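You operate a simulated robot arm through the tools that you are given. There is no shell and no other tool.

Carry out the task below with a simulated robot arm. There is one attempt and no reset: what you move stays moved.

JOB
Feed fine sand and grit, one measure each, into the orange pot.
Fine: one push at the blue hopper, gate shut, tray out; move the pot to the brown tray, tray in, gate open, one push, gate shut. The other pots, lids and switches stay. Set down upright: what you pick out.

The check looks at the end state, three seconds after you hand in, the way a careful person would. Anything else that was tipped, shoved, dropped, spilled or broken makes it a failure. Lids that push on must go on centred and level and be pressed home; caps that screw on are set level and turned clockwise until they are tight.

ROBOT AND FRAMES
A 7-joint arm with a two-finger gripper, fixed in place. Base frame: the origin is at the foot of the arm, x ahead of it, y to its left, z up. Lengths are in m, angles in degrees, forces in N, time in s.
With the tool pointing down near the work surface it reaches from about 0.28 to 0.72 m from the base axis. Its first joint turns from -166.0 to 166.0 degrees. Payload 2.94 kg.
The TCP is the grasp point between the finger pads, 0.03 m short of the fingertips. In the tool frame z runs along the fingers and y along their closing line. Largest opening 0.138 m; the body of the gripper starts 0.109 m behind the TCP.
Orientation is that of the tool frame in the base frame, as a unit quaternion [x, y, z, w]. With the fingers straight down and closing along the base's y, the tool's x points along the base's -x, its y along +y and its z along -z.

CONTROLS
- The arm moves only by the tool drive_tool. Its arguments are lists of equal length, an entry for each row: "xyz": the shift along the tool's x, y, z in m, a list of three; "rot": the turn, a rotation vector about the tool's x, y, z in degrees, a list of three; "claw": the gripper command, from -1 (shut) to 1 (fully open), values between in proportion. In form: {"xyz": [[tx, ty, tz], ...], "rot": [[wx, wy, wz], ...], "claw": [claw, ...]}. A call has 1 to 20 rows; each row shifts and turns the commanded pose from where the row before left it, along the tool's axes as they then stand. Rows are played at 5 a second. More than 0.05 m and 8.6 degrees between two rows, or a gripper value outside its range, and nothing of the call is played. Where a pose cannot be reached the arm comes as near as it can. A force on the tool above 60 N (or 10 N above the force at the start of the call, whichever is more), or a blocked arm, ends the call early, and 0.2 s more pass. The fingers move at their own pace and stop on an object; they squeeze with about 38 N. The grip force told is the motor's: it shows also when the fingers shut on nothing. Time passes only in rows, and 0.2 s behind the last, so rows that do not move let the fingers close. It gives the time, the measured TCP pose, the force on the tool (base axes), the opening and the grip force at its end, in the units of the frame above (readings bear some noise), with the torque about the TCP (base axes, N m) and any sound that the robot's microphone picked up.
- Cameras (640 x 400 px; columns grow to the right, rows downward): "scene" is fixed at [0.2195, 0.4946, 1.4268]; the picture's right is [-0.38, 0.92, 0.00], its down [0.31, 0.13, -0.94] and it looks along [-0.87, -0.36, -0.34] (base axes); focal length 214 px, centre (320, 200). "wrist" rides on the gripper at [0.071, 0.019, -0.146] in the tool frame; the picture's right is [-0.26, 0.96, 0.00], its down [-0.85, -0.23, -0.48] and it looks along [-0.46, -0.13, 0.88] (tool axes); focal length 280 px, centre (320, 200). There is no depth. A picture from a camera that has moved, and an enlarged one, comes with that camera's place and axes in the base frame and with its lens. The place of the scene camera against the robot may be out by one fixed shift of up to 0.025 m in any direction.
- grab_frame(camera): a new picture of that camera. No time passes.
- raise_lower(by): slides the trunk up (or, below 0, down) by that many m; the arm rides with it, the base frame stays. It gives what a move gives, with no picture.
- inspect(camera, box): a new picture of the part [left, top, right, bottom] of that camera's present view, enlarged. No time passes.
- finish_job(): hands the job in; it is judged then, once.

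Nothing tells you positions but the pictures and the camera data. Unless the task says otherwise, let go and move clear before handing in.

The tools are called by a JSON object that holds its "name" and its "arguments". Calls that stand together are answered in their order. drive_tool: Moves the arm, as the interface text tells. Its arguments: {"type":"object","properties":{"xyz":{"type":"array","items":{"type":"array","items":{"type":"number"}}},"rot":{"type":"array","items":{"type":"array","items":{"type":"number"}}},"claw":{"type":"array","items":{"type":"number"}}},"required":["xyz","rot","claw"]} The other tools are called the same way: raise_lower (by) slides the trunk up or down; grab_frame (camera) takes a picture; inspect (camera, box) takes an enlarged picture of a part of a camera's view; finish_job () hands the job in.

At the start:

```text
time_s: 0.0
tool_pos: [0.2431, 0.351, 1.2117]
ee_rot: [0.001, 1.0, 0.0, 0.0]
ft_force: [-0.7, -0.1, 0.2]
wrist_torque: [0.01, 0.01, 0.02]
width: 0.1379
grip_force: 0.1
trunk travel left (down, up): [-0.425, 0.029]
```

scene: 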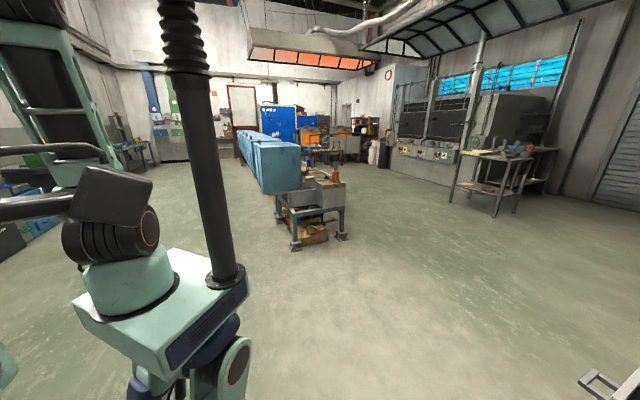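
wrist: 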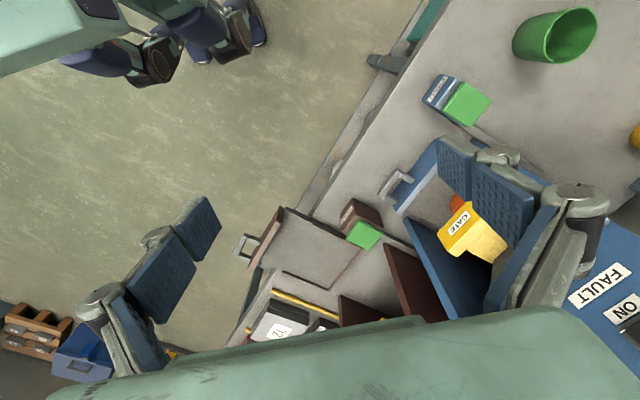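

The scene camera looks away from the work, so the wrist camera has to do the job. I see a bench with a blue hopper (yellow gate, blue tray), a brown tray and a green pot. I'll look closer before moving.

{"name": "grab_frame", "arguments": {"camera": "wrist"}}

{"name": "inspect", "arguments": {"camera": "wrist", "box": [220, 60, 440, 360]}}

{"name": "inspect", "arguments": {"camera": "wrist", "box": [380, 60, 640, 340]}}

{"name": "inspect", "arguments": {"camera": "scene", "box": [400, 250, 640, 400]}}

```text
taken
camera wrist: at [0.1724, 0.3692, 1.3593], right [0.26, 0.96, 0.0], down [0.85, -0.23, 0.48], along [0.46, -0.13, -0.88], focal length 280 px, centre (320, 200)
```

wrist: 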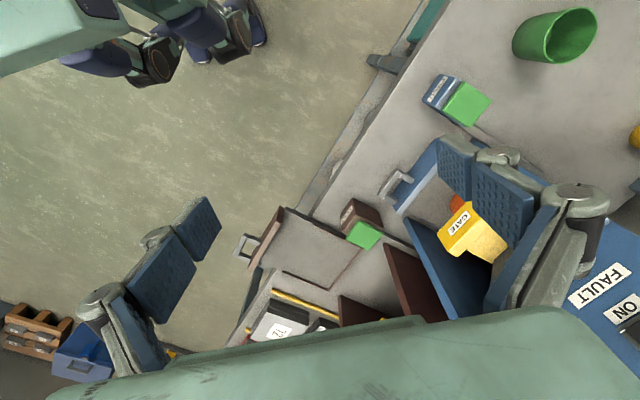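

```text
1.33 times, centred on (330, 210) of wrist
camera zoom: at [0.1724, 0.3692, 1.3593], right [0.26, 0.96, 0.0], down [0.85, -0.23, 0.48], along [0.46, -0.13, -0.88], focal length 374 px, centre (307, 187)
```

zoom: 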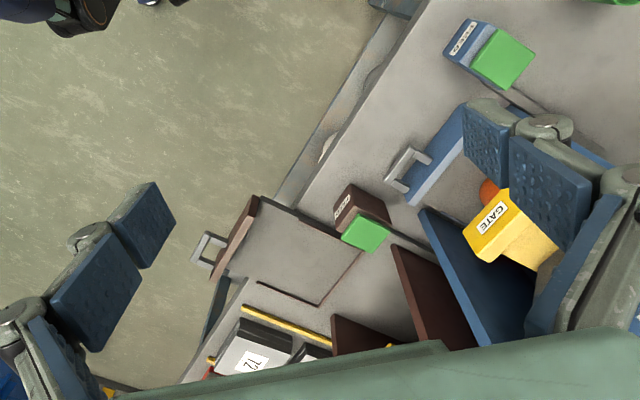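

```text
1.43 times, centred on (510, 200) of wrist
camera zoom: at [0.1724, 0.3692, 1.3593], right [0.26, 0.96, 0.0], down [0.85, -0.23, 0.48], along [0.46, -0.13, -0.88], focal length 401 px, centre (49, 200)
```

zoom: 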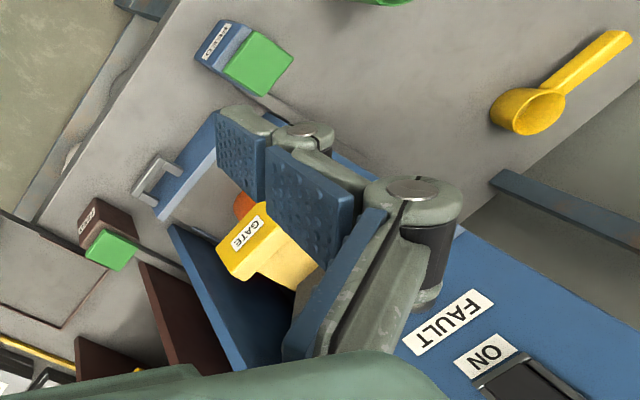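

```text
2.67 times, centred on (520, 325) of scene
camera zoom: at [0.2195, 0.4946, 1.4268], right [-0.38, 0.92, 0.0], down [0.31, 0.13, -0.94], along [-0.87, -0.36, -0.34], focal length 572 px, centre (-213, -133)
```

zoom: 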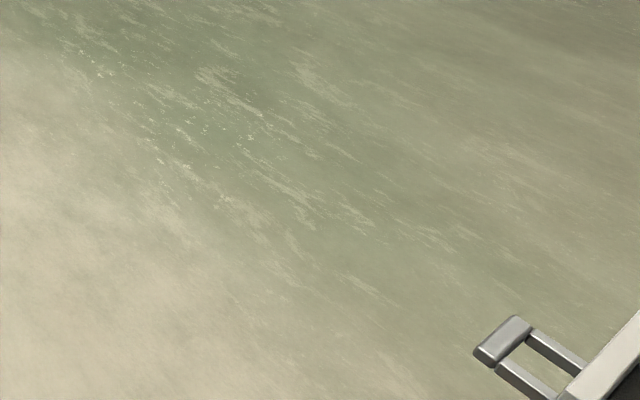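

The orange pot seems to sit under the blue hopper, partly behind the finger. I'll shift the arm sideways over the floor to measure distances by parallax and see more.

{"name": "drive_tool", "arguments": {"xyz": [[0, -0.03, 0], [0, -0.03, 0], [0, -0.03, 0], [0, -0.03, 0], [0, 0, 0]], "rot": [[0, 0, 0], [0, 0, 0], [0, 0, 0], [0, 0, 0], [0, 0, 0]], "claw": [1, 1, 1, 1, 1]}}

{"name": "grab_frame", "arguments": {"camera": "wrist"}}

```text
time_s: 1.1
tool_pos: [0.2512, 0.2199, 1.1712]
ee_rot: [0.022, 0.997, -0.033, -0.063]
ft_force: [1.0, 0.3, 1.4]
wrist_torque: [-0.02, -0.03, -0.02]
width: 0.138
grip_force: 0.1
trunk travel left (down, up): [-0.425, 0.029]
stopped in row 5: the arm was blocked; the commanded pose is now the measured one
```

```text
taken
camera wrist: at [0.1998, 0.251, 1.3218], right [0.3, 0.95, -0.1], down [0.89, -0.24, 0.38], along [0.34, -0.2, -0.92], focal length 280 px, centre (320, 200)
```

wrist: 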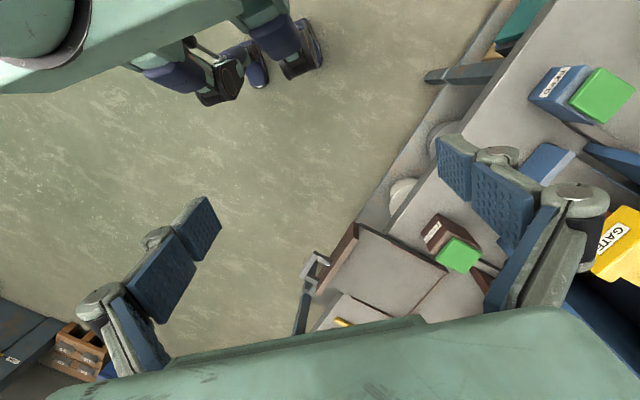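

The arm hit a reach limit near its base. By parallax, the brown push button is near (0.54, 0.36, 0.87) and the blue one near (0.33, 0.60, 0.83), so the bench runs at about -48°. I'll square the tool to the bench and take an overview.

{"name": "drive_tool", "arguments": {"xyz": [[-0.03, 0.03, 0], [-0.03, 0.03, -0.01], [-0.02, 0.02, -0.01], [0, 0, 0], [0, 0, 0], [0, 0, 0], [0, 0, 0], [0, 0, 0]], "rot": [[-1.9, -3.6, -1.25], [-1.9, -3.6, -1.25], [0, 0, 0], [0, 0, -8.2], [0, 0, -8.2], [0, 0, -8.2], [0, 0, -8.2], [0, 0, -8.2]], "claw": [1, 1, 1, 1, 1, 1, 1, 1]}}

{"name": "grab_frame", "arguments": {"camera": "wrist"}}

```text
time_s: 2.9
tool_pos: [0.3303, 0.2993, 1.1829]
ee_rot: [-0.354, 0.935, 0.001, 0.001]
ft_force: [0.1, 0.9, 0.3]
wrist_torque: [-0.01, -0.02, 0.03]
width: 0.1382
grip_force: 0.1
trunk travel left (down, up): [-0.425, 0.029]
```

```text
taken
camera wrist: at [0.2645, 0.2656, 1.3282], right [-0.44, 0.9, 0.0], down [0.79, 0.39, 0.48], along [0.43, 0.21, -0.88], focal length 280 px, centre (320, 200)
```

wrist: 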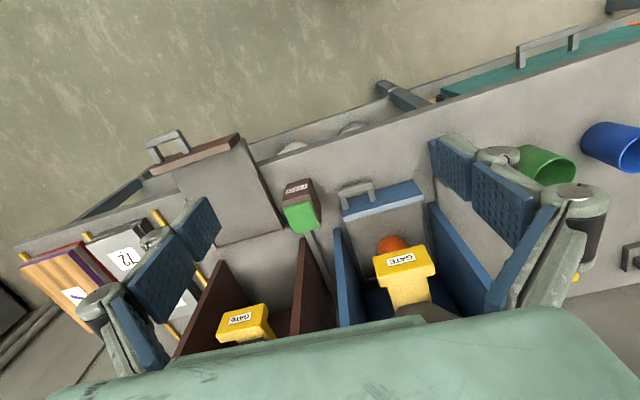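

Now I see the brown tray pulled out on the left, the blue tray in with the orange pot under the blue gate. I'll tilt the tool forward to see the hoppers and gates.

{"name": "drive_tool", "arguments": {"xyz": [[0, 0, 0], [0, 0, 0], [0, 0, 0], [0, 0, 0]], "rot": [[0, -8, 0], [0, -8, 0], [0, -8, 0], [0, -8, 0]], "claw": [1, 1, 1, 1]}}

{"name": "grab_frame", "arguments": {"camera": "wrist"}}

```text
time_s: 3.7
tool_pos: [0.326, 0.2904, 1.1075]
ee_rot: [-0.338, 0.936, 0.059, 0.08]
ft_force: [0.0, 0.3, 1.7]
wrist_torque: [0.01, 0.0, -0.02]
width: 0.138
grip_force: 0.0
trunk travel left (down, up): [-0.425, 0.029]
stopped in row 3: the arm was blocked; the commanded pose is now the measured one
```

```text
taken
camera wrist: at [0.2431, 0.235, 1.2384], right [-0.42, 0.9, 0.1], down [0.74, 0.27, 0.61], along [0.52, 0.34, -0.78], focal length 280 px, centre (320, 200)
```

wrist: 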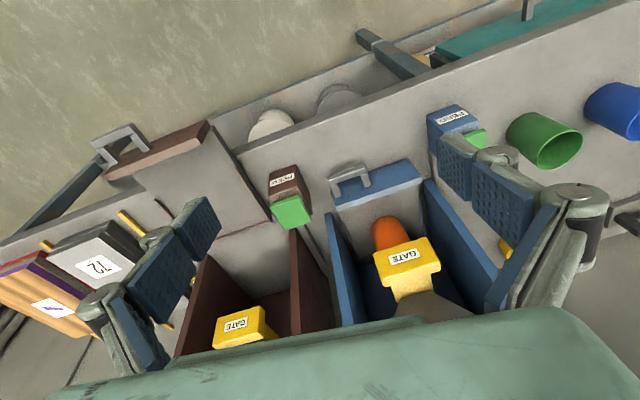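

The camera image is upside down: the top is the robot's side, and the trays pull out toward the robot. I'll straighten the tool and view from the left for a wide baseline.

{"name": "drive_tool", "arguments": {"xyz": [[0, 0, -0.02], [0, 0, -0.02], [0, 0.04, 0], [0, 0.04, 0], [0, 0.04, 0], [0, 0.03, 0], [0, 0, 0]], "rot": [[1.54, 5.5, -0.9], [1.54, 5.5, -0.9], [0, 0, 0], [0, 0, 0], [0, 0, 0], [0, 0, 0], [0, 0, 0]], "claw": [1, 1, 1, 1, 1, 1, 1]}}

{"name": "grab_frame", "arguments": {"camera": "wrist"}}

```text
time_s: 5.3
tool_pos: [0.2186, 0.3969, 1.1506]
ee_rot: [-0.357, 0.934, -0.001, 0.001]
ft_force: [0.2, 0.1, 0.1]
wrist_torque: [0.02, -0.01, 0.0]
width: 0.1376
grip_force: 0.0
trunk travel left (down, up): [-0.425, 0.029]
```

```text
taken
camera wrist: at [0.1526, 0.3637, 1.2962], right [-0.45, 0.89, 0.0], down [0.79, 0.39, 0.48], along [0.43, 0.21, -0.88], focal length 280 px, centre (320, 200)
```

wrist: 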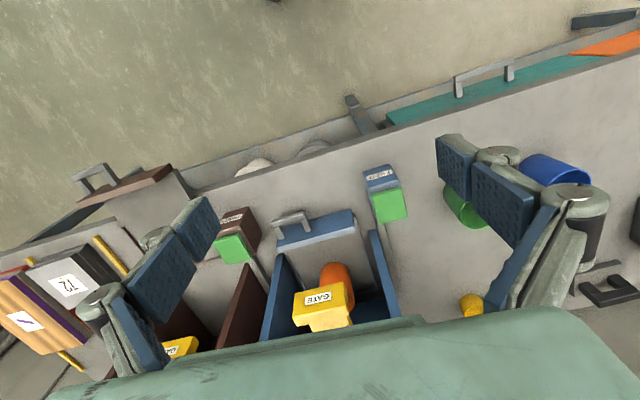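

Blue button top is near (0.33, 0.60, 0.83), brown button near (0.53, 0.36, 0.87), and the blue gate tab near (0.49, 0.52, 0.97). I'll zoom in on the details.

{"name": "inspect", "arguments": {"camera": "wrist", "box": [200, 150, 420, 340]}}

{"name": "inspect", "arguments": {"camera": "wrist", "box": [0, 150, 260, 390]}}

{"name": "inspect", "arguments": {"camera": "wrist", "box": [340, 20, 640, 330]}}

```text
2.11 times, centred on (310, 245) of wrist
camera zoom: at [0.1526, 0.3637, 1.2962], right [-0.45, 0.89, 0.0], down [0.79, 0.39, 0.48], along [0.43, 0.21, -0.88], focal length 590 px, centre (341, 105)
```

zoom: 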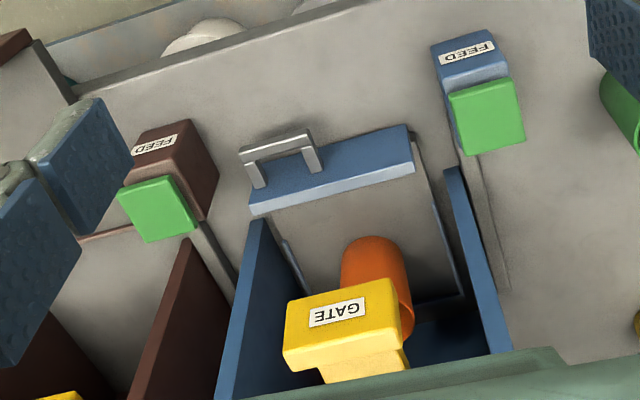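

```text
1.67 times, centred on (130, 270) of wrist
camera zoom: at [0.1526, 0.3637, 1.2962], right [-0.45, 0.89, 0.0], down [0.79, 0.39, 0.48], along [0.43, 0.21, -0.88], focal length 467 px, centre (637, 83)
```

zoom: 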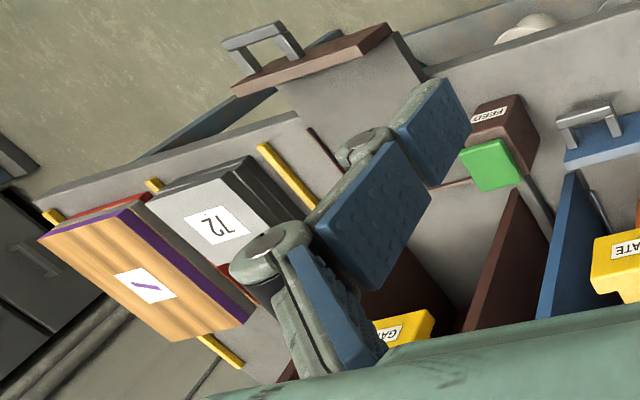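

```text
1.29 times, centred on (490, 175) of wrist
camera zoom: at [0.1526, 0.3637, 1.2962], right [-0.45, 0.89, 0.0], down [0.79, 0.39, 0.48], along [0.43, 0.21, -0.88], focal length 362 px, centre (101, 232)
```

zoom: 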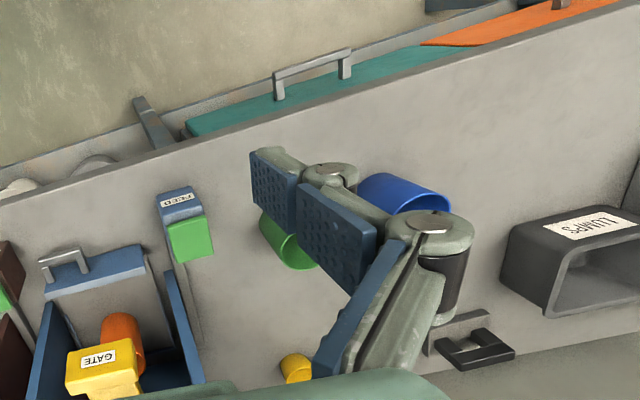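

The green tops on the FEED boxes are push-down buttons. I'll move farther out, between the two stations, and tilt to see the hoppers and gates.

{"name": "drive_tool", "arguments": {"xyz": [[-0.02, -0.04, 0], [-0.02, -0.04, 0], [-0.02, -0.04, 0], [-0.01, -0.04, 0], [0, 0, 0], [0, 0, 0], [0, 0, 0], [0, 0, 0], [0, 0, 0]], "rot": [[0, 0, 0], [0, 0, 0], [0, 0, 0], [0, 0, 0], [0, -8, 0], [0, -8, 0], [0, -8, 0], [0, -8, 0], [0, 0, 0]], "claw": [1, 1, 1, 1, 1, 1, 1, 1, 1]}}

{"name": "grab_frame", "arguments": {"camera": "wrist"}}

```text
time_s: 7.5
tool_pos: [0.3805, 0.3162, 1.1117]
ee_rot: [-0.334, 0.912, 0.095, 0.22]
ft_force: [-0.6, 0.7, -1.3]
wrist_torque: [0.02, 0.01, 0.02]
width: 0.1377
grip_force: 0.0
trunk travel left (down, up): [-0.425, 0.029]
stopped in row 9: the arm was blocked; the commanded pose is now the measured one
```

```text
taken
camera wrist: at [0.2691, 0.2424, 1.208], right [-0.45, 0.88, 0.15], down [0.57, 0.16, 0.81], along [0.69, 0.45, -0.57], focal length 280 px, centre (320, 200)
```

wrist: 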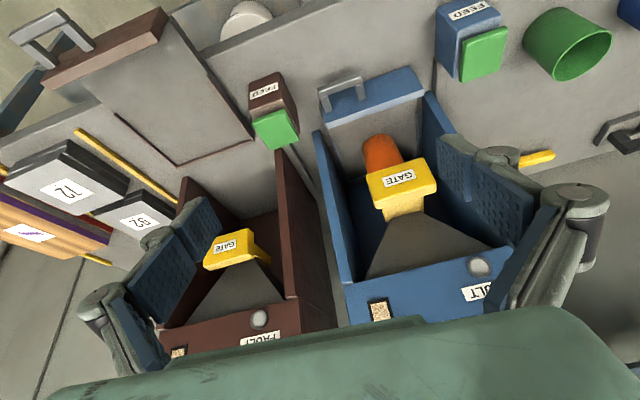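

Good view: each machine has side plates, a chute and a yellow GATE at the chute mouth. I'll zoom in on both gates.

{"name": "inspect", "arguments": {"camera": "wrist", "box": [320, 110, 540, 330]}}

{"name": "inspect", "arguments": {"camera": "wrist", "box": [130, 160, 350, 360]}}

{"name": "inspect", "arguments": {"camera": "wrist", "box": [200, 0, 640, 200]}}

```text
1.82 times, centred on (430, 220) of wrist
camera zoom: at [0.2691, 0.2424, 1.208], right [-0.45, 0.88, 0.15], down [0.57, 0.16, 0.81], along [0.69, 0.45, -0.57], focal length 510 px, centre (120, 164)
```

zoom: 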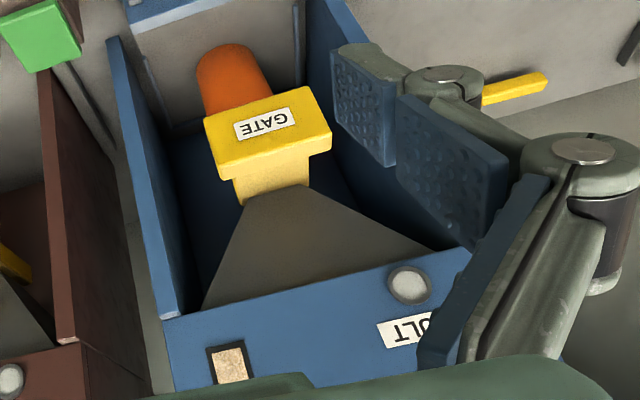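

```text
2.00 times, centred on (240, 260) of wrist
camera zoom: at [0.2691, 0.2424, 1.208], right [-0.45, 0.88, 0.15], down [0.57, 0.16, 0.81], along [0.69, 0.45, -0.57], focal length 561 px, centre (480, 80)
```

zoom: 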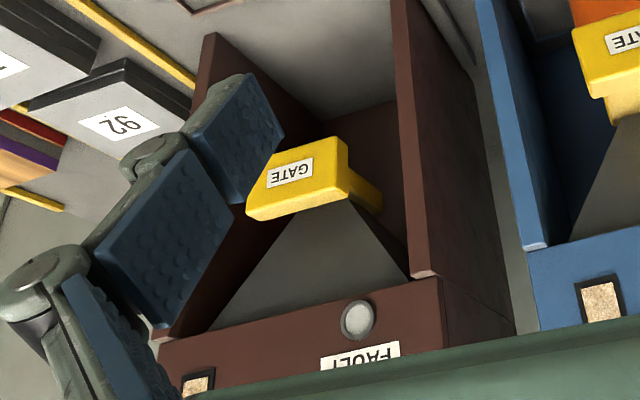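

```text
1.45 times, centred on (420, 100) of wrist
camera zoom: at [0.2691, 0.2424, 1.208], right [-0.45, 0.88, 0.15], down [0.57, 0.16, 0.81], along [0.69, 0.45, -0.57], focal length 408 px, centre (174, 346)
```

zoom: 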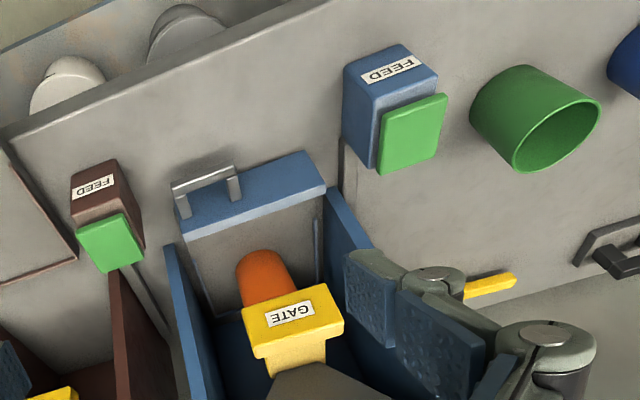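

Triangulation puts the blue gate knob near (0.486, 0.523, 0.969) and the brown knob near (0.752, 0.331, 0.957), about 5 cm farther back on its machine. I'll zoom in tighter to understand how the gates move.

{"name": "inspect", "arguments": {"camera": "wrist", "box": [195, 215, 285, 280]}}

{"name": "inspect", "arguments": {"camera": "wrist", "box": [350, 125, 450, 225]}}

{"name": "inspect", "arguments": {"camera": "wrist", "box": [300, 220, 500, 330]}}

{"name": "inspect", "arguments": {"camera": "wrist", "box": [430, 0, 520, 90]}}

```text
6.15 times, centred on (240, 248) of wrist
camera zoom: at [0.2691, 0.2424, 1.208], right [-0.45, 0.88, 0.15], down [0.57, 0.16, 0.81], along [0.69, 0.45, -0.57], focal length 1726 px, centre (812, -92)
```

zoom: 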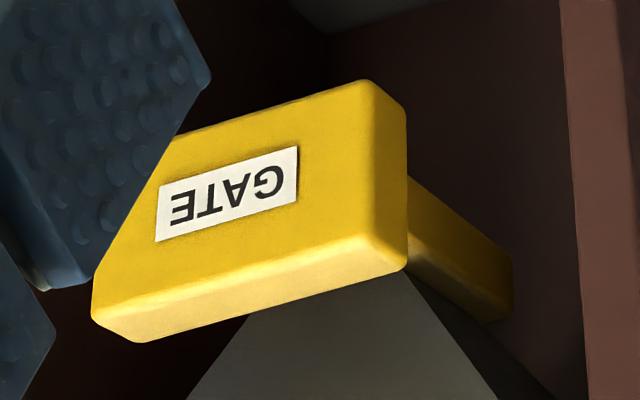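

```text
4.00 times, centred on (400, 175) of wrist
camera zoom: at [0.2691, 0.2424, 1.208], right [-0.45, 0.88, 0.15], down [0.57, 0.16, 0.81], along [0.69, 0.45, -0.57], focal length 1122 px, centre (0, 300)
```

zoom: 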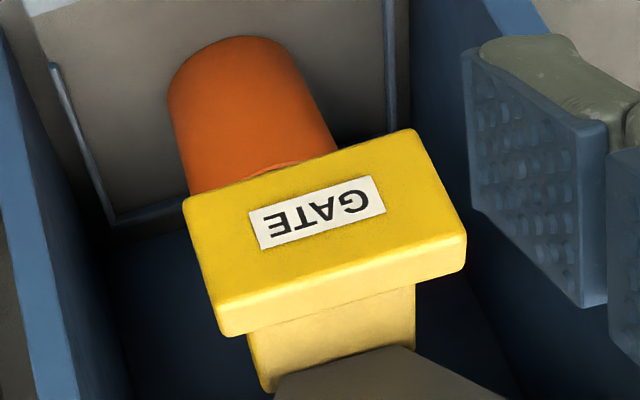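

```text
3.20 times, centred on (400, 275) of wrist
camera zoom: at [0.2691, 0.2424, 1.208], right [-0.45, 0.88, 0.15], down [0.57, 0.16, 0.81], along [0.69, 0.45, -0.57], focal length 897 px, centre (64, -40)
```

zoom: 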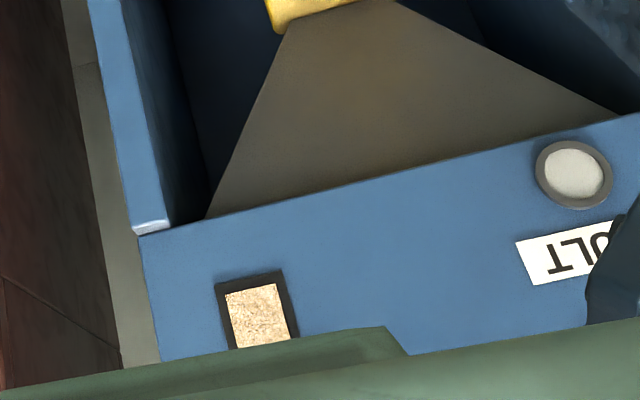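

```text
4.44 times, centred on (475, 45) of wrist
camera zoom: at [0.2691, 0.2424, 1.208], right [-0.45, 0.88, 0.15], down [0.57, 0.16, 0.81], along [0.69, 0.45, -0.57], focal length 1246 px, centre (-369, 889)
```

zoom: 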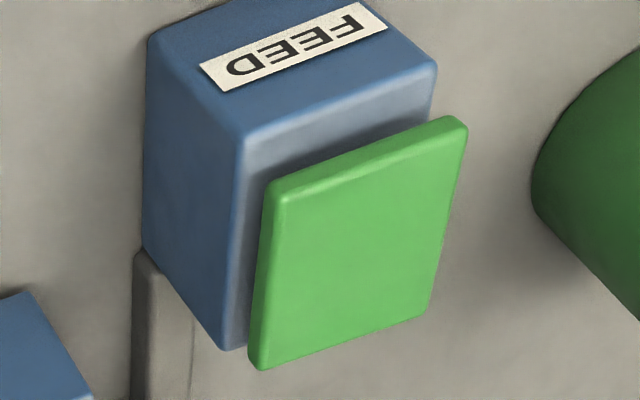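

The gates are horizontal slide bars under the chutes: blue is pulled out (open), brown is pushed in (shut). I'll lower the trunk a little to view from lower down and test reach.

{"name": "raise_lower", "arguments": {"by": -0.12}}

{"name": "grab_frame", "arguments": {"camera": "wrist"}}

{"name": "grab_frame", "arguments": {"camera": "scene"}}

```text
time_s: 9.0
tool_pos: [0.3781, 0.3172, 0.9922]
ee_rot: [-0.336, 0.911, 0.096, 0.22]
ft_force: [-0.2, -0.6, -0.8]
wrist_torque: [0.01, 0.0, -0.02]
width: 0.1382
grip_force: 0.0
trunk travel left (down, up): [-0.305, 0.149]
```

```text
taken
camera wrist: at [0.2686, 0.2429, 1.0887], right [-0.45, 0.88, 0.15], down [0.56, 0.16, 0.81], along [0.69, 0.45, -0.57], focal length 280 px, centre (320, 200)
```

wrist: 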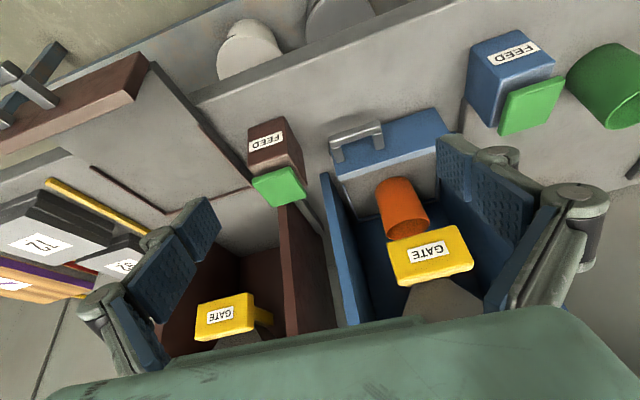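

```text
taken
```

scene: 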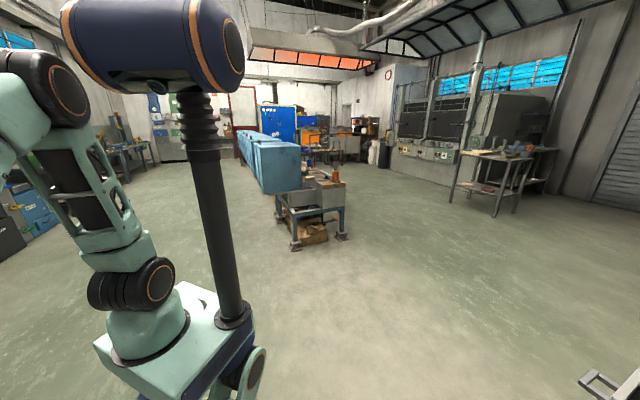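

The arm's foot is at roughly z≈0.88 now, so a lower trunk will suit the work, which sits at z≈0.7–0.97. I'll straighten the tool, lift it, then lower the trunk in steps.

{"name": "drive_tool", "arguments": {"xyz": [[0, 0, 0], [0, 0, 0], [0, 0, 0], [0, 0, 0], [0, 0, -0.04], [0, 0, -0.04], [0, 0, -0.04], [0, 0, 0]], "rot": [[0, 8, 0], [0, 8, 0], [0, 8, 0], [0, 3.6, 0], [0, 0, 0], [0, 0, 0], [0, 0, 0], [0, 0, 0]], "claw": [1, 1, 1, 1, 1, 1, 1, 1]}}

{"name": "raise_lower", "arguments": {"by": -0.12}}

{"name": "grab_frame", "arguments": {"camera": "wrist"}}

```text
time_s: 10.8
tool_pos: [0.3795, 0.3147, 1.1117]
ee_rot: [-0.349, 0.937, 0.012, -0.002]
ft_force: [-0.4, -0.4, -0.7]
wrist_torque: [-0.03, 0.0, 0.02]
width: 0.1378
grip_force: 0.1
trunk travel left (down, up): [-0.305, 0.149]
```

```text
time_s: 12.3
tool_pos: [0.3794, 0.3149, 0.992]
ee_rot: [-0.348, 0.937, 0.012, -0.002]
ft_force: [-0.4, 0.1, 0.4]
wrist_torque: [-0.01, 0.01, 0.0]
width: 0.1381
grip_force: 0.1
trunk travel left (down, up): [-0.185, 0.269]
```

```text
taken
camera wrist: at [0.3151, 0.279, 1.1372], right [-0.43, 0.9, 0.03], down [0.8, 0.37, 0.47], along [0.42, 0.23, -0.88], focal length 280 px, centre (320, 200)
```

wrist: 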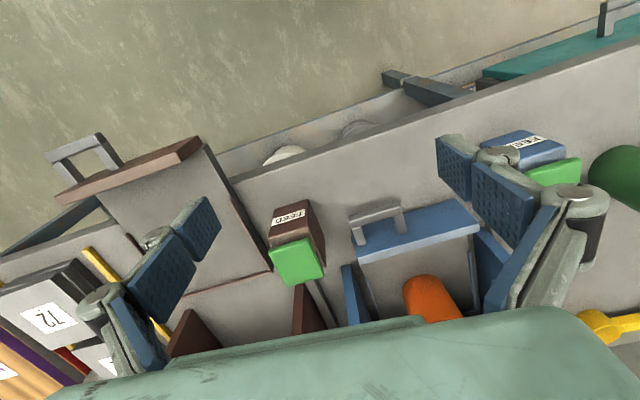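

Good progress. One more raise of the tool and lowering of the trunk.

{"name": "drive_tool", "arguments": {"xyz": [[0, 0, -0.04], [0, 0, -0.04], [0, 0, -0.04], [0, 0, -0.03], [0, 0, 0]], "rot": [[0, 0, 0], [1.4, 0, 0], [0, 0, 0], [0, 0, 0], [0, 0, 0]], "claw": [1, 1, 1, 1, 1]}}

{"name": "raise_lower", "arguments": {"by": -0.12}}

{"name": "grab_frame", "arguments": {"camera": "scene"}}

```text
time_s: 13.5
tool_pos: [0.3816, 0.3148, 1.141]
ee_rot: [-0.348, 0.937, 0.001, 0.002]
ft_force: [-0.1, -0.4, -0.2]
wrist_torque: [0.02, 0.02, 0.03]
width: 0.138
grip_force: 0.1
trunk travel left (down, up): [-0.185, 0.269]
```

```text
time_s: 15.0
tool_pos: [0.3831, 0.3146, 1.0206]
ee_rot: [-0.349, 0.937, 0.001, 0.001]
ft_force: [-0.1, 0.1, 1.0]
wrist_torque: [0.01, 0.01, -0.02]
width: 0.1381
grip_force: 0.0
trunk travel left (down, up): [-0.065, 0.389]
```

```text
taken
```

scene: 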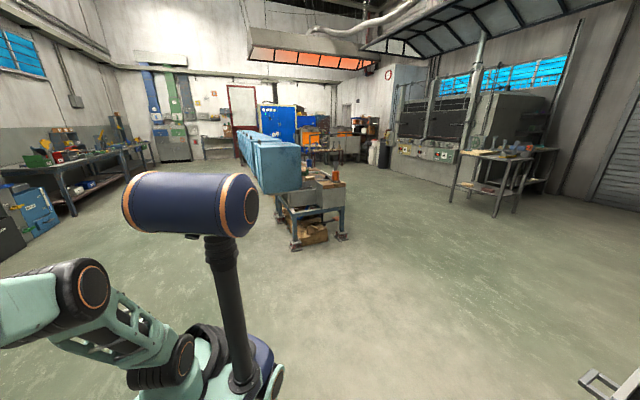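

Now I'll move left at the same depth, in front of the blue feed box, to locate its button precisely.

{"name": "drive_tool", "arguments": {"xyz": [[0, 0.04, -0.02], [0, 0.04, -0.02], [0, 0.04, -0.02], [0, 0.04, 0], [0, 0.04, 0], [0, 0, 0]], "rot": [[0, 0, 0], [0, 0, 0], [0, 0, 0], [0, 0, 0], [0, 0, 0], [0, 0, 0]], "claw": [1, 1, 1, 1, 1, 1]}}

{"name": "grab_frame", "arguments": {"camera": "wrist"}}

```text
time_s: 16.4
tool_pos: [0.2625, 0.4007, 1.0815]
ee_rot: [-0.348, 0.937, 0.004, 0.006]
ft_force: [0.6, 0.0, -0.1]
wrist_torque: [0.05, 0.01, 0.02]
width: 0.1379
grip_force: 0.1
out of reach, approached as far as the arm can: row 3, 4, 5
trunk travel left (down, up): [-0.065, 0.389]
```

```text
taken
camera wrist: at [0.1943, 0.3646, 1.2267], right [-0.43, 0.9, 0.01], down [0.79, 0.38, 0.49], along [0.44, 0.22, -0.87], focal length 280 px, centre (320, 200)
```

wrist: 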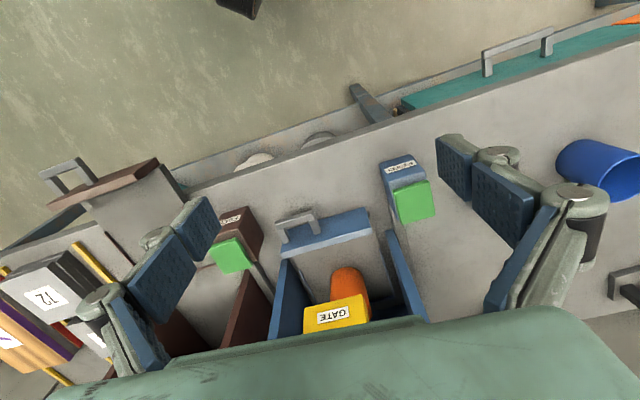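

Refined blue button centre: about (0.320, 0.583, 0.857). I'll let the arm settle, confirm the pose and close the fingers.

{"name": "drive_tool", "arguments": {"xyz": [[0, 0, 0], [0, 0, 0], [0, 0, 0], [0, 0, 0]], "rot": [[0, 0, 0], [0, 0, 0], [0, 0, 0], [0, 0, 0]], "claw": [-1, -1, -1, -1]}}

{"name": "grab_frame", "arguments": {"camera": "wrist"}}

```text
time_s: 17.4
tool_pos: [0.2642, 0.3987, 1.0822]
ee_rot: [-0.348, 0.937, 0.005, 0.004]
ft_force: [-0.3, 0.2, 0.0]
wrist_torque: [-0.04, -0.01, 0.01]
width: 0.0
grip_force: 8.9
trunk travel left (down, up): [-0.065, 0.389]
```

```text
taken
camera wrist: at [0.195, 0.3648, 1.2264], right [-0.43, 0.9, 0.01], down [0.79, 0.38, 0.49], along [0.44, 0.22, -0.87], focal length 280 px, centre (320, 200)
```

wrist: 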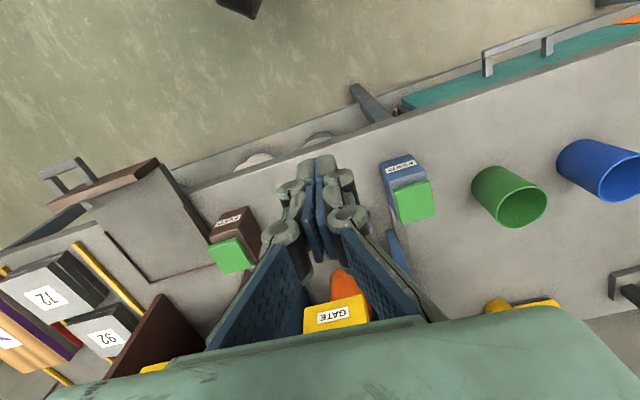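

Fingers are closed. I'll move above the blue feed button, staying at z≈1.0, and check with a picture.

{"name": "drive_tool", "arguments": {"xyz": [[0, 0, 0.03], [-0.0325, 0.0207, 0.01], [-0.0325, 0.0207, 0.01], [-0.0325, 0.0207, 0.01], [-0.0325, 0.0207, 0.01], [-0.0325, 0.0207, 0.01], [0, 0, 0], [0, 0, 0]], "rot": [[0, 0, 0], [0, 0, 0], [0, 0, 0], [0, 0, 0], [0, 0, 0], [0, 0, 0], [0, 0, 0], [0, 0, 0]], "claw": [-1, -1, -1, -1, -1, -1, -1, -1]}}

{"name": "grab_frame", "arguments": {"camera": "wrist"}}

```text
time_s: 19.2
tool_pos: [0.2843, 0.5112, 0.9962]
ee_rot: [-0.349, 0.937, 0.001, 0.002]
ft_force: [0.0, -0.6, 0.7]
wrist_torque: [-0.03, 0.0, -0.01]
width: 0.0
grip_force: 28.4
out of reach, approached as far as the arm can: row 4, 5, 6
trunk travel left (down, up): [-0.065, 0.389]
```

```text
taken
camera wrist: at [0.2167, 0.4783, 1.1416], right [-0.43, 0.9, 0.0], down [0.79, 0.38, 0.48], along [0.43, 0.21, -0.88], focal length 280 px, centre (320, 200)
```

wrist: 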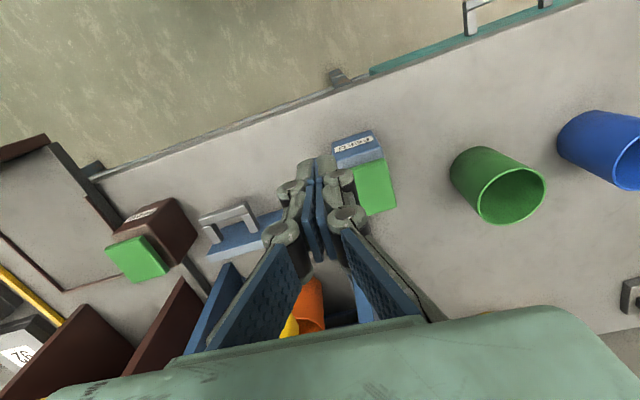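

The arm runs out of reach here, since it reaches farther when the trunk is higher. I'll raise the trunk by 0.12 m and then go above the button.

{"name": "raise_lower", "arguments": {"by": 0.12}}

{"name": "drive_tool", "arguments": {"xyz": [[0, 0, 0.04], [0, 0, 0.04], [0, 0, 0.03], [0, 0, 0]], "rot": [[0, 0, 0], [0, 0, 0], [0, 0, 0], [0, 0, 0]], "claw": [-1, -1, -1, -1]}}

```text
time_s: 20.7
tool_pos: [0.2843, 0.5121, 1.1163]
ee_rot: [-0.349, 0.937, 0.001, 0.002]
ft_force: [0.1, 0.3, -0.5]
wrist_torque: [0.01, -0.01, -0.01]
width: 0.0
grip_force: 28.5
trunk travel left (down, up): [-0.185, 0.269]
```

```text
time_s: 21.7
tool_pos: [0.2851, 0.5095, 1.006]
ee_rot: [-0.348, 0.937, 0.002, 0.002]
ft_force: [-0.1, -0.7, 0.0]
wrist_torque: [-0.03, -0.01, 0.01]
width: 0.0
grip_force: 28.1
trunk travel left (down, up): [-0.185, 0.269]
```

Now I'll move directly over the button and descend to a hover at TCP z≈0.95.

{"name": "drive_tool", "arguments": {"xyz": [[-0.025, 0.011, 0], [-0.025, 0.011, 0], [-0.0244, 0.011, 0], [0, 0, 0.03], [0, 0, 0.02], [0, 0, 0]], "rot": [[0, 0, 0], [0, 0, 0], [0, 0, 0], [0, 0, 0], [0, 0, 0], [0, 0, 0]], "claw": [-1, -1, -1, -1, -1, -1]}}

{"name": "grab_frame", "arguments": {"camera": "wrist"}}

```text
time_s: 23.1
tool_pos: [0.3141, 0.5859, 0.9792]
ee_rot: [-0.348, 0.937, 0.0, 0.0]
ft_force: [0.4, -0.5, -0.3]
wrist_torque: [0.01, 0.01, 0.0]
width: 0.0001
grip_force: 28.2
out of reach, approached as far as the arm can: row 3, 4, 5
trunk travel left (down, up): [-0.185, 0.269]
```

```text
taken
camera wrist: at [0.2483, 0.5531, 1.1245], right [-0.43, 0.9, 0.0], down [0.79, 0.38, 0.48], along [0.43, 0.21, -0.88], focal length 280 px, centre (320, 200)
```

wrist: 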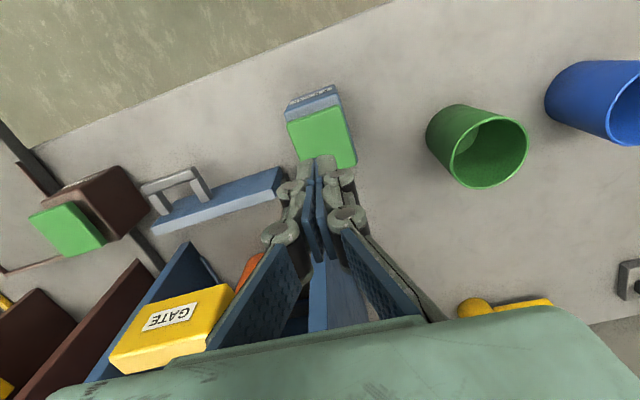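

The button centre is about (0.319, 0.590) and my fingertips are almost over it. I'll descend to just above the button.

{"name": "drive_tool", "arguments": {"xyz": [[-0.003, 0, 0.025], [-0.003, 0, 0.025], [0, 0, 0.02], [0, 0, 0]], "rot": [[0, 0, 0], [0, 0, 0], [0, 0, 0], [0, 0, 0]], "claw": [-1, -1, -1, -1]}}

{"name": "grab_frame", "arguments": {"camera": "wrist"}}

```text
time_s: 24.1
tool_pos: [0.3272, 0.6082, 0.9172]
ee_rot: [-0.348, 0.937, 0.0, 0.001]
ft_force: [0.2, 0.6, -0.1]
wrist_torque: [0.04, -0.01, -0.03]
width: 0.0
grip_force: 28.2
out of reach, approached as far as the arm can: row 1, 2, 3
trunk travel left (down, up): [-0.185, 0.269]
```

```text
taken
camera wrist: at [0.2597, 0.5743, 1.0619], right [-0.43, 0.9, 0.0], down [0.79, 0.38, 0.48], along [0.43, 0.21, -0.88], focal length 280 px, centre (320, 200)
```

wrist: 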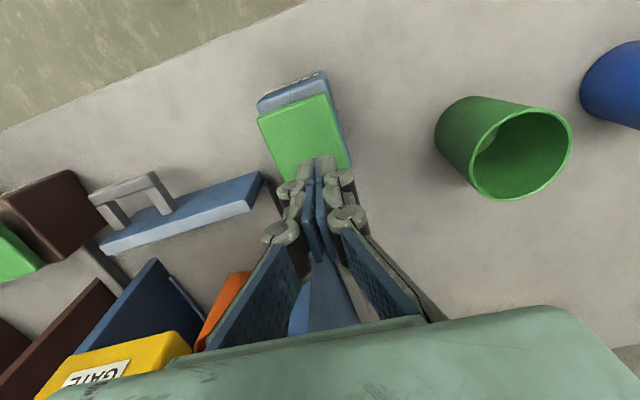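

The pose drifted because it's near the reach limit. I'll raise the trunk another 0.1 m so the approach is well within reach, then re-align.

{"name": "raise_lower", "arguments": {"by": 0.12}}

{"name": "drive_tool", "arguments": {"xyz": [[0, 0, 0.02], [0, 0, 0.02], [0, 0, 0]], "rot": [[0, 0, 0], [0, 0, 0], [0, 0, 0]], "claw": [-1, -1, -1]}}

```text
time_s: 25.6
tool_pos: [0.3268, 0.607, 1.0374]
ee_rot: [-0.349, 0.937, 0.0, 0.0]
ft_force: [1.1, -0.2, 0.0]
wrist_torque: [-0.01, 0.04, 0.02]
width: 0.0
grip_force: 28.2
trunk travel left (down, up): [-0.305, 0.149]
```

```text
time_s: 26.4
tool_pos: [0.3314, 0.6176, 0.9981]
ee_rot: [-0.349, 0.937, 0.0, 0.0]
ft_force: [0.6, -0.3, 0.1]
wrist_torque: [0.0, -0.04, -0.02]
width: 0.0001
grip_force: 28.6
out of reach, approached as far as the arm can: row 1, 2
trunk travel left (down, up): [-0.305, 0.149]
```

I'll play a few idle rows to see whether the arm settles at its commanded pose.

{"name": "drive_tool", "arguments": {"xyz": [[0, 0, 0], [0, 0, 0]], "rot": [[0, 0, 0], [0, 0, 0]], "claw": [-1, -1]}}

{"name": "grab_frame", "arguments": {"camera": "scene"}}

{"name": "grab_frame", "arguments": {"camera": "wrist"}}

```text
time_s: 27.0
tool_pos: [0.3304, 0.6172, 0.9991]
ee_rot: [-0.349, 0.937, 0.0, 0.0]
ft_force: [0.7, -0.1, 0.6]
wrist_torque: [0.0, -0.01, -0.01]
width: 0.0
grip_force: 29.0
trunk travel left (down, up): [-0.305, 0.149]
```

```text
taken
```

scene: 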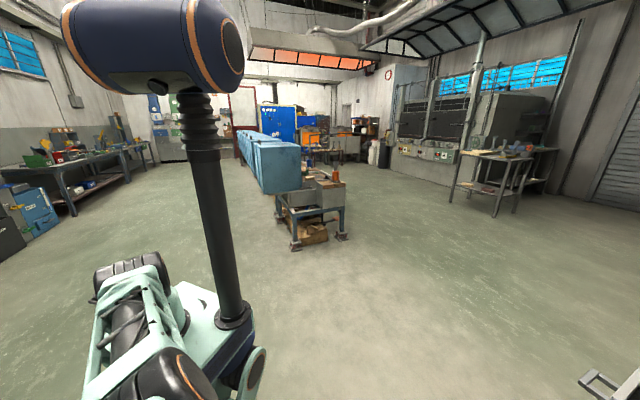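

```text
taken
camera wrist: at [0.2644, 0.5843, 1.144], right [-0.43, 0.9, 0.0], down [0.79, 0.38, 0.48], along [0.43, 0.21, -0.88], focal length 280 px, centre (320, 200)
```

wrist: 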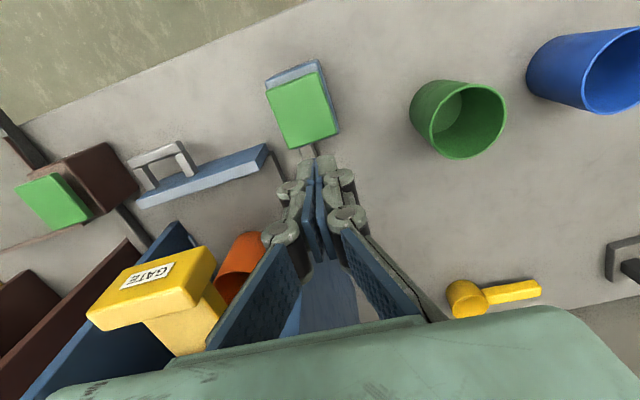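

The arm is about 2.7 cm past the button (centre near (0.320, 0.592)). I'll correct back and descend part way, watching for reach warnings.

{"name": "drive_tool", "arguments": {"xyz": [[0.0243, -0.0123, 0], [0, 0, 0.01], [0, 0, 0.015], [0, 0, 0.015], [0, 0, 0]], "rot": [[0, 0, 0], [0, 0, 0], [0, 0, 0], [0, 0, 0], [0, 0, 0]], "claw": [-1, -1, -1, -1, -1]}}

```text
time_s: 28.2
tool_pos: [0.3358, 0.6229, 0.9662]
ee_rot: [-0.349, 0.937, -0.001, 0.0]
ft_force: [1.1, 0.4, 1.8]
wrist_torque: [0.0, -0.01, 0.0]
width: 0.0
grip_force: 28.5
out of reach, approached as far as the arm can: row 1, 3
trunk travel left (down, up): [-0.305, 0.149]
```

The arm seems stuck near its outstretched, singular posture. I'll pull it back firmly toward the base to bend the elbow, then re-approach.

{"name": "drive_tool", "arguments": {"xyz": [[0.045, 0, -0.01], [0.045, 0, -0.01], [0.045, 0, -0.01], [0, 0, 0]], "rot": [[0, 0, 0], [0, 0, 0], [0, 0, 0], [0, 0, 0]], "claw": [-1, -1, -1, -1]}}

{"name": "grab_frame", "arguments": {"camera": "scene"}}

```text
time_s: 29.2
tool_pos: [0.2736, 0.6319, 1.0262]
ee_rot: [-0.349, 0.937, 0.0, 0.0]
ft_force: [-0.4, 0.6, 1.0]
wrist_torque: [-0.02, 0.02, -0.02]
width: 0.0
grip_force: 27.9
out of reach, approached as far as the arm can: row 1, 2, 3
trunk travel left (down, up): [-0.305, 0.149]
```

```text
taken
```

scene: 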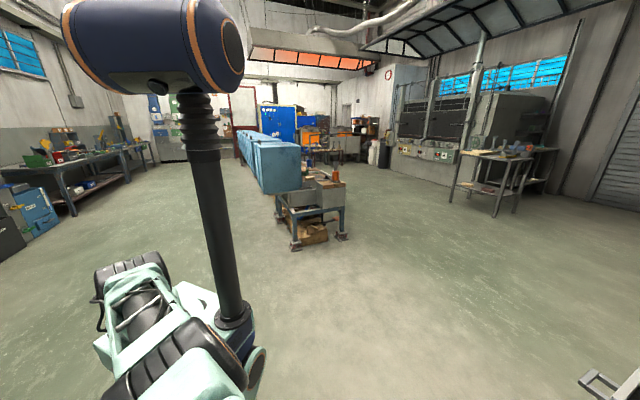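

The distances fit a fixed sphere around the shoulder, so the elbow joint has slipped past straight and is held at its stop. I'll stretch the arm upward to bring the elbow back through straight, then pull inward.

{"name": "drive_tool", "arguments": {"xyz": [[0, 0, -0.05], [0, 0, -0.05], [0, 0, 0]], "rot": [[0, 0, 0], [0, 0, 0], [0, 0, 0]], "claw": [-1, -1, -1]}}

{"name": "grab_frame", "arguments": {"camera": "scene"}}

```text
time_s: 30.0
tool_pos: [0.2664, 0.6056, 1.1068]
ee_rot: [-0.349, 0.937, 0.0, 0.0]
ft_force: [-0.5, 0.0, 1.0]
wrist_torque: [0.02, -0.01, -0.01]
width: 0.0005
grip_force: 28.0
out of reach, approached as far as the arm can: row 1, 2
trunk travel left (down, up): [-0.305, 0.149]
```

```text
taken
```

scene: 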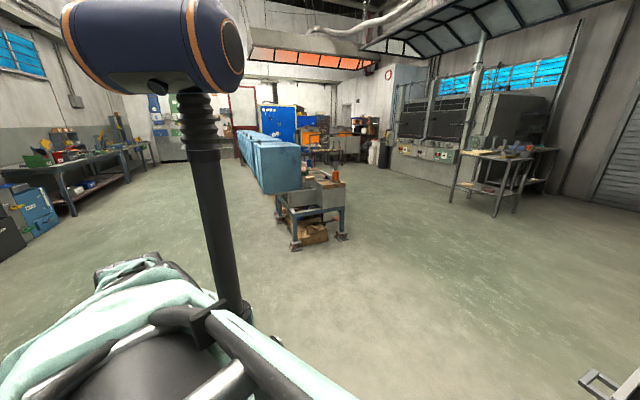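

Now I'll pull inward firmly along the arm's radial direction.

{"name": "drive_tool", "arguments": {"xyz": [[0.044, -0.021, 0], [0.044, -0.021, 0], [0.044, -0.021, 0], [0.044, -0.021, 0], [0, 0, 0]], "rot": [[0, 0, 0], [0, 0, 0], [0, 0, 0], [0, 0, 0], [0, 0, 0]], "claw": [-1, -1, -1, -1, -1]}}

{"name": "grab_frame", "arguments": {"camera": "scene"}}

```text
time_s: 31.2
tool_pos: [0.1881, 0.4241, 1.1079]
ee_rot: [-0.348, 0.937, 0.0, 0.001]
ft_force: [0.2, -0.3, -0.3]
wrist_torque: [0.03, 0.0, -0.01]
width: 0.0
grip_force: 28.8
trunk travel left (down, up): [-0.305, 0.149]
```

```text
taken
```

scene: 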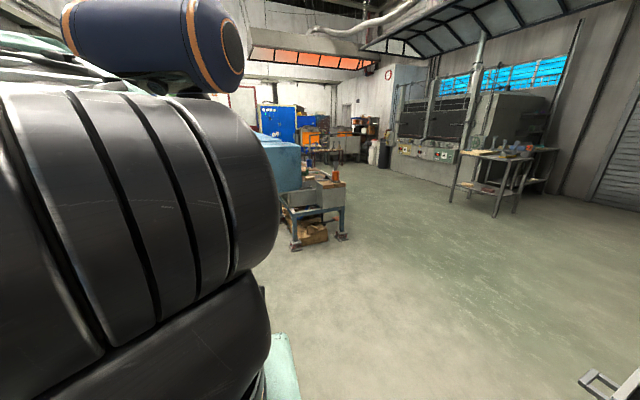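

The elbow is bent properly again. At this trunk height the button is well within reach, so I'll go to a hover above it.

{"name": "drive_tool", "arguments": {"xyz": [[0, 0, 0.04], [0, 0, 0.04], [0, 0, 0.03], [-0.035, 0.0069, 0], [-0.035, 0.0069, 0], [-0.035, 0.0069, 0], [-0.035, 0.0069, 0], [-0.035, 0.0069, 0], [-0.0345, 0.0068, 0], [0, 0, 0.02], [0, 0, 0.02], [0, 0, 0]], "rot": [[0, 0, 0], [0, 0, 0], [0, 0, 0], [0, 0, 0], [0, 0, 0], [0, 0, 0], [0, 0, 0], [0, 0, 0], [0, 0, 0], [0, 0, 0], [0, 0, 0], [0, 0, 0]], "claw": [-1, -1, -1, -1, -1, -1, -1, -1, -1, -1, -1, -1]}}

{"name": "grab_frame", "arguments": {"camera": "wrist"}}

```text
time_s: 33.8
tool_pos: [0.3208, 0.5931, 0.9569]
ee_rot: [-0.348, 0.937, 0.0, 0.001]
ft_force: [-0.6, 0.2, 0.7]
wrist_torque: [0.01, -0.01, -0.02]
width: 0.0001
grip_force: 28.0
trunk travel left (down, up): [-0.305, 0.149]
```

```text
taken
camera wrist: at [0.2534, 0.5618, 1.1019], right [-0.43, 0.9, 0.0], down [0.79, 0.38, 0.48], along [0.43, 0.21, -0.88], focal length 280 px, centre (320, 200)
```

wrist: 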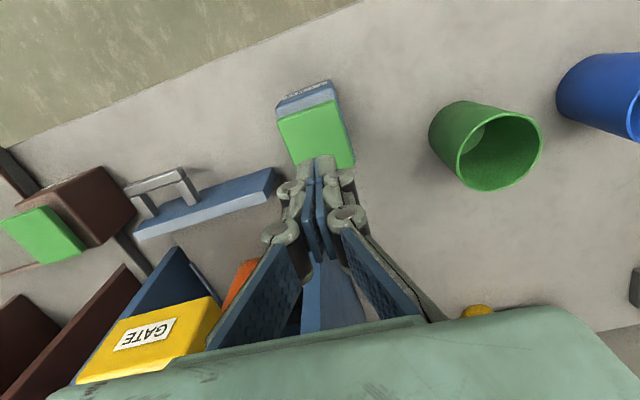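

The tip is centred over the button within a few millimetres. I'll descend close and then press in small steps, listening for a click.

{"name": "drive_tool", "arguments": {"xyz": [[0, 0, 0.02], [0, 0, 0.02], [0, 0, 0.01], [0, 0, 0]], "rot": [[0, 0, 0], [0, 0, 0], [0, 0, 0], [0, 0, 0]], "claw": [-1, -1, -1, -1]}}

{"name": "grab_frame", "arguments": {"camera": "wrist"}}

```text
time_s: 34.8
tool_pos: [0.3221, 0.5938, 0.906]
ee_rot: [-0.348, 0.937, 0.0, 0.001]
ft_force: [0.4, 0.6, 0.1]
wrist_torque: [-0.03, 0.01, -0.03]
width: 0.0002
grip_force: 28.4
trunk travel left (down, up): [-0.305, 0.149]
```

```text
taken
camera wrist: at [0.2544, 0.5613, 1.052], right [-0.43, 0.9, 0.0], down [0.79, 0.38, 0.48], along [0.43, 0.21, -0.88], focal length 280 px, centre (320, 200)
```

wrist: 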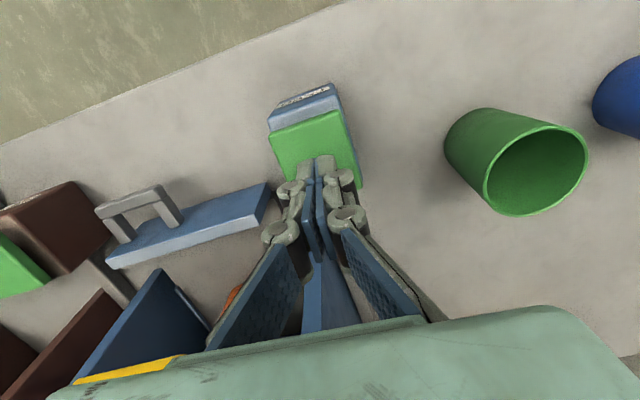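

Everything lines up: the pot rim sits under the blue chute. Pressing the blue feed button now in small steps.

{"name": "drive_tool", "arguments": {"xyz": [[0, 0, 0.006], [0, 0, 0.005], [0, 0, 0.004], [0, 0, 0.003]], "rot": [[0, 0, 0], [0, 0, 0], [0, 0, 0], [0, 0, 0]], "claw": [-1, -1, -1, -1]}}

```text
time_s: 35.8
tool_pos: [0.321, 0.594, 0.8888]
ee_rot: [-0.349, 0.937, 0.0, 0.001]
ft_force: [-0.2, 1.2, -0.8]
wrist_torque: [0.0, -0.02, 0.01]
width: 0.0
grip_force: 28.1
trunk travel left (down, up): [-0.305, 0.149]
```

{"name": "drive_tool", "arguments": {"xyz": [[0, 0, 0.003], [0, 0, 0.003], [0, 0, 0.003]], "rot": [[0, 0, 0], [0, 0, 0], [0, 0, 0]], "claw": [-1, -1, -1]}}

```text
time_s: 36.6
tool_pos: [0.321, 0.5941, 0.8808]
ee_rot: [-0.348, 0.938, 0.0, 0.001]
ft_force: [-0.1, -0.1, 1.0]
wrist_torque: [0.0, -0.01, 0.01]
width: 0.0062
grip_force: 28.4
trunk travel left (down, up): [-0.305, 0.149]
```

Width changed slightly, so contact may be starting. I'll check with a picture.

{"name": "inspect", "arguments": {"camera": "wrist", "box": [230, 60, 410, 220]}}

```text
2.50 times, centred on (320, 140) of wrist
camera zoom: at [0.2536, 0.5612, 1.0258], right [-0.43, 0.9, 0.0], down [0.79, 0.38, 0.48], along [0.43, 0.21, -0.88], focal length 701 px, centre (320, 350)
```

zoom: 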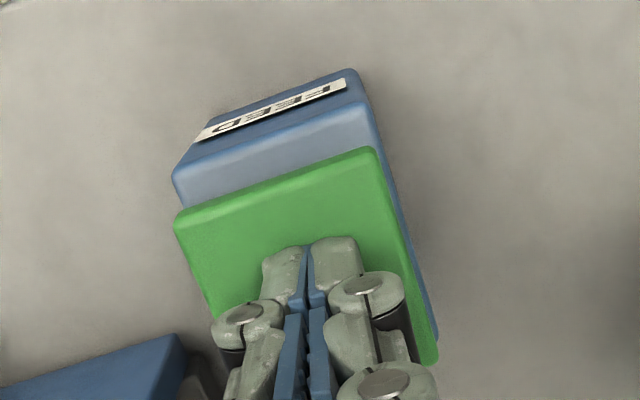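

{"name": "drive_tool", "arguments": {"xyz": [[0, 0, 0.003], [0, 0, 0.003]], "rot": [[0, 0, 0], [0, 0, 0]], "claw": [-1, -1]}}

```text
time_s: 37.2
tool_pos: [0.3204, 0.5936, 0.8745]
ee_rot: [-0.349, 0.937, 0.0, 0.002]
ft_force: [2.6, 0.8, 3.2]
wrist_torque: [-0.01, 0.0, -0.02]
width: 0.006
grip_force: 28.4
trunk travel left (down, up): [-0.305, 0.149]
heard: click
```

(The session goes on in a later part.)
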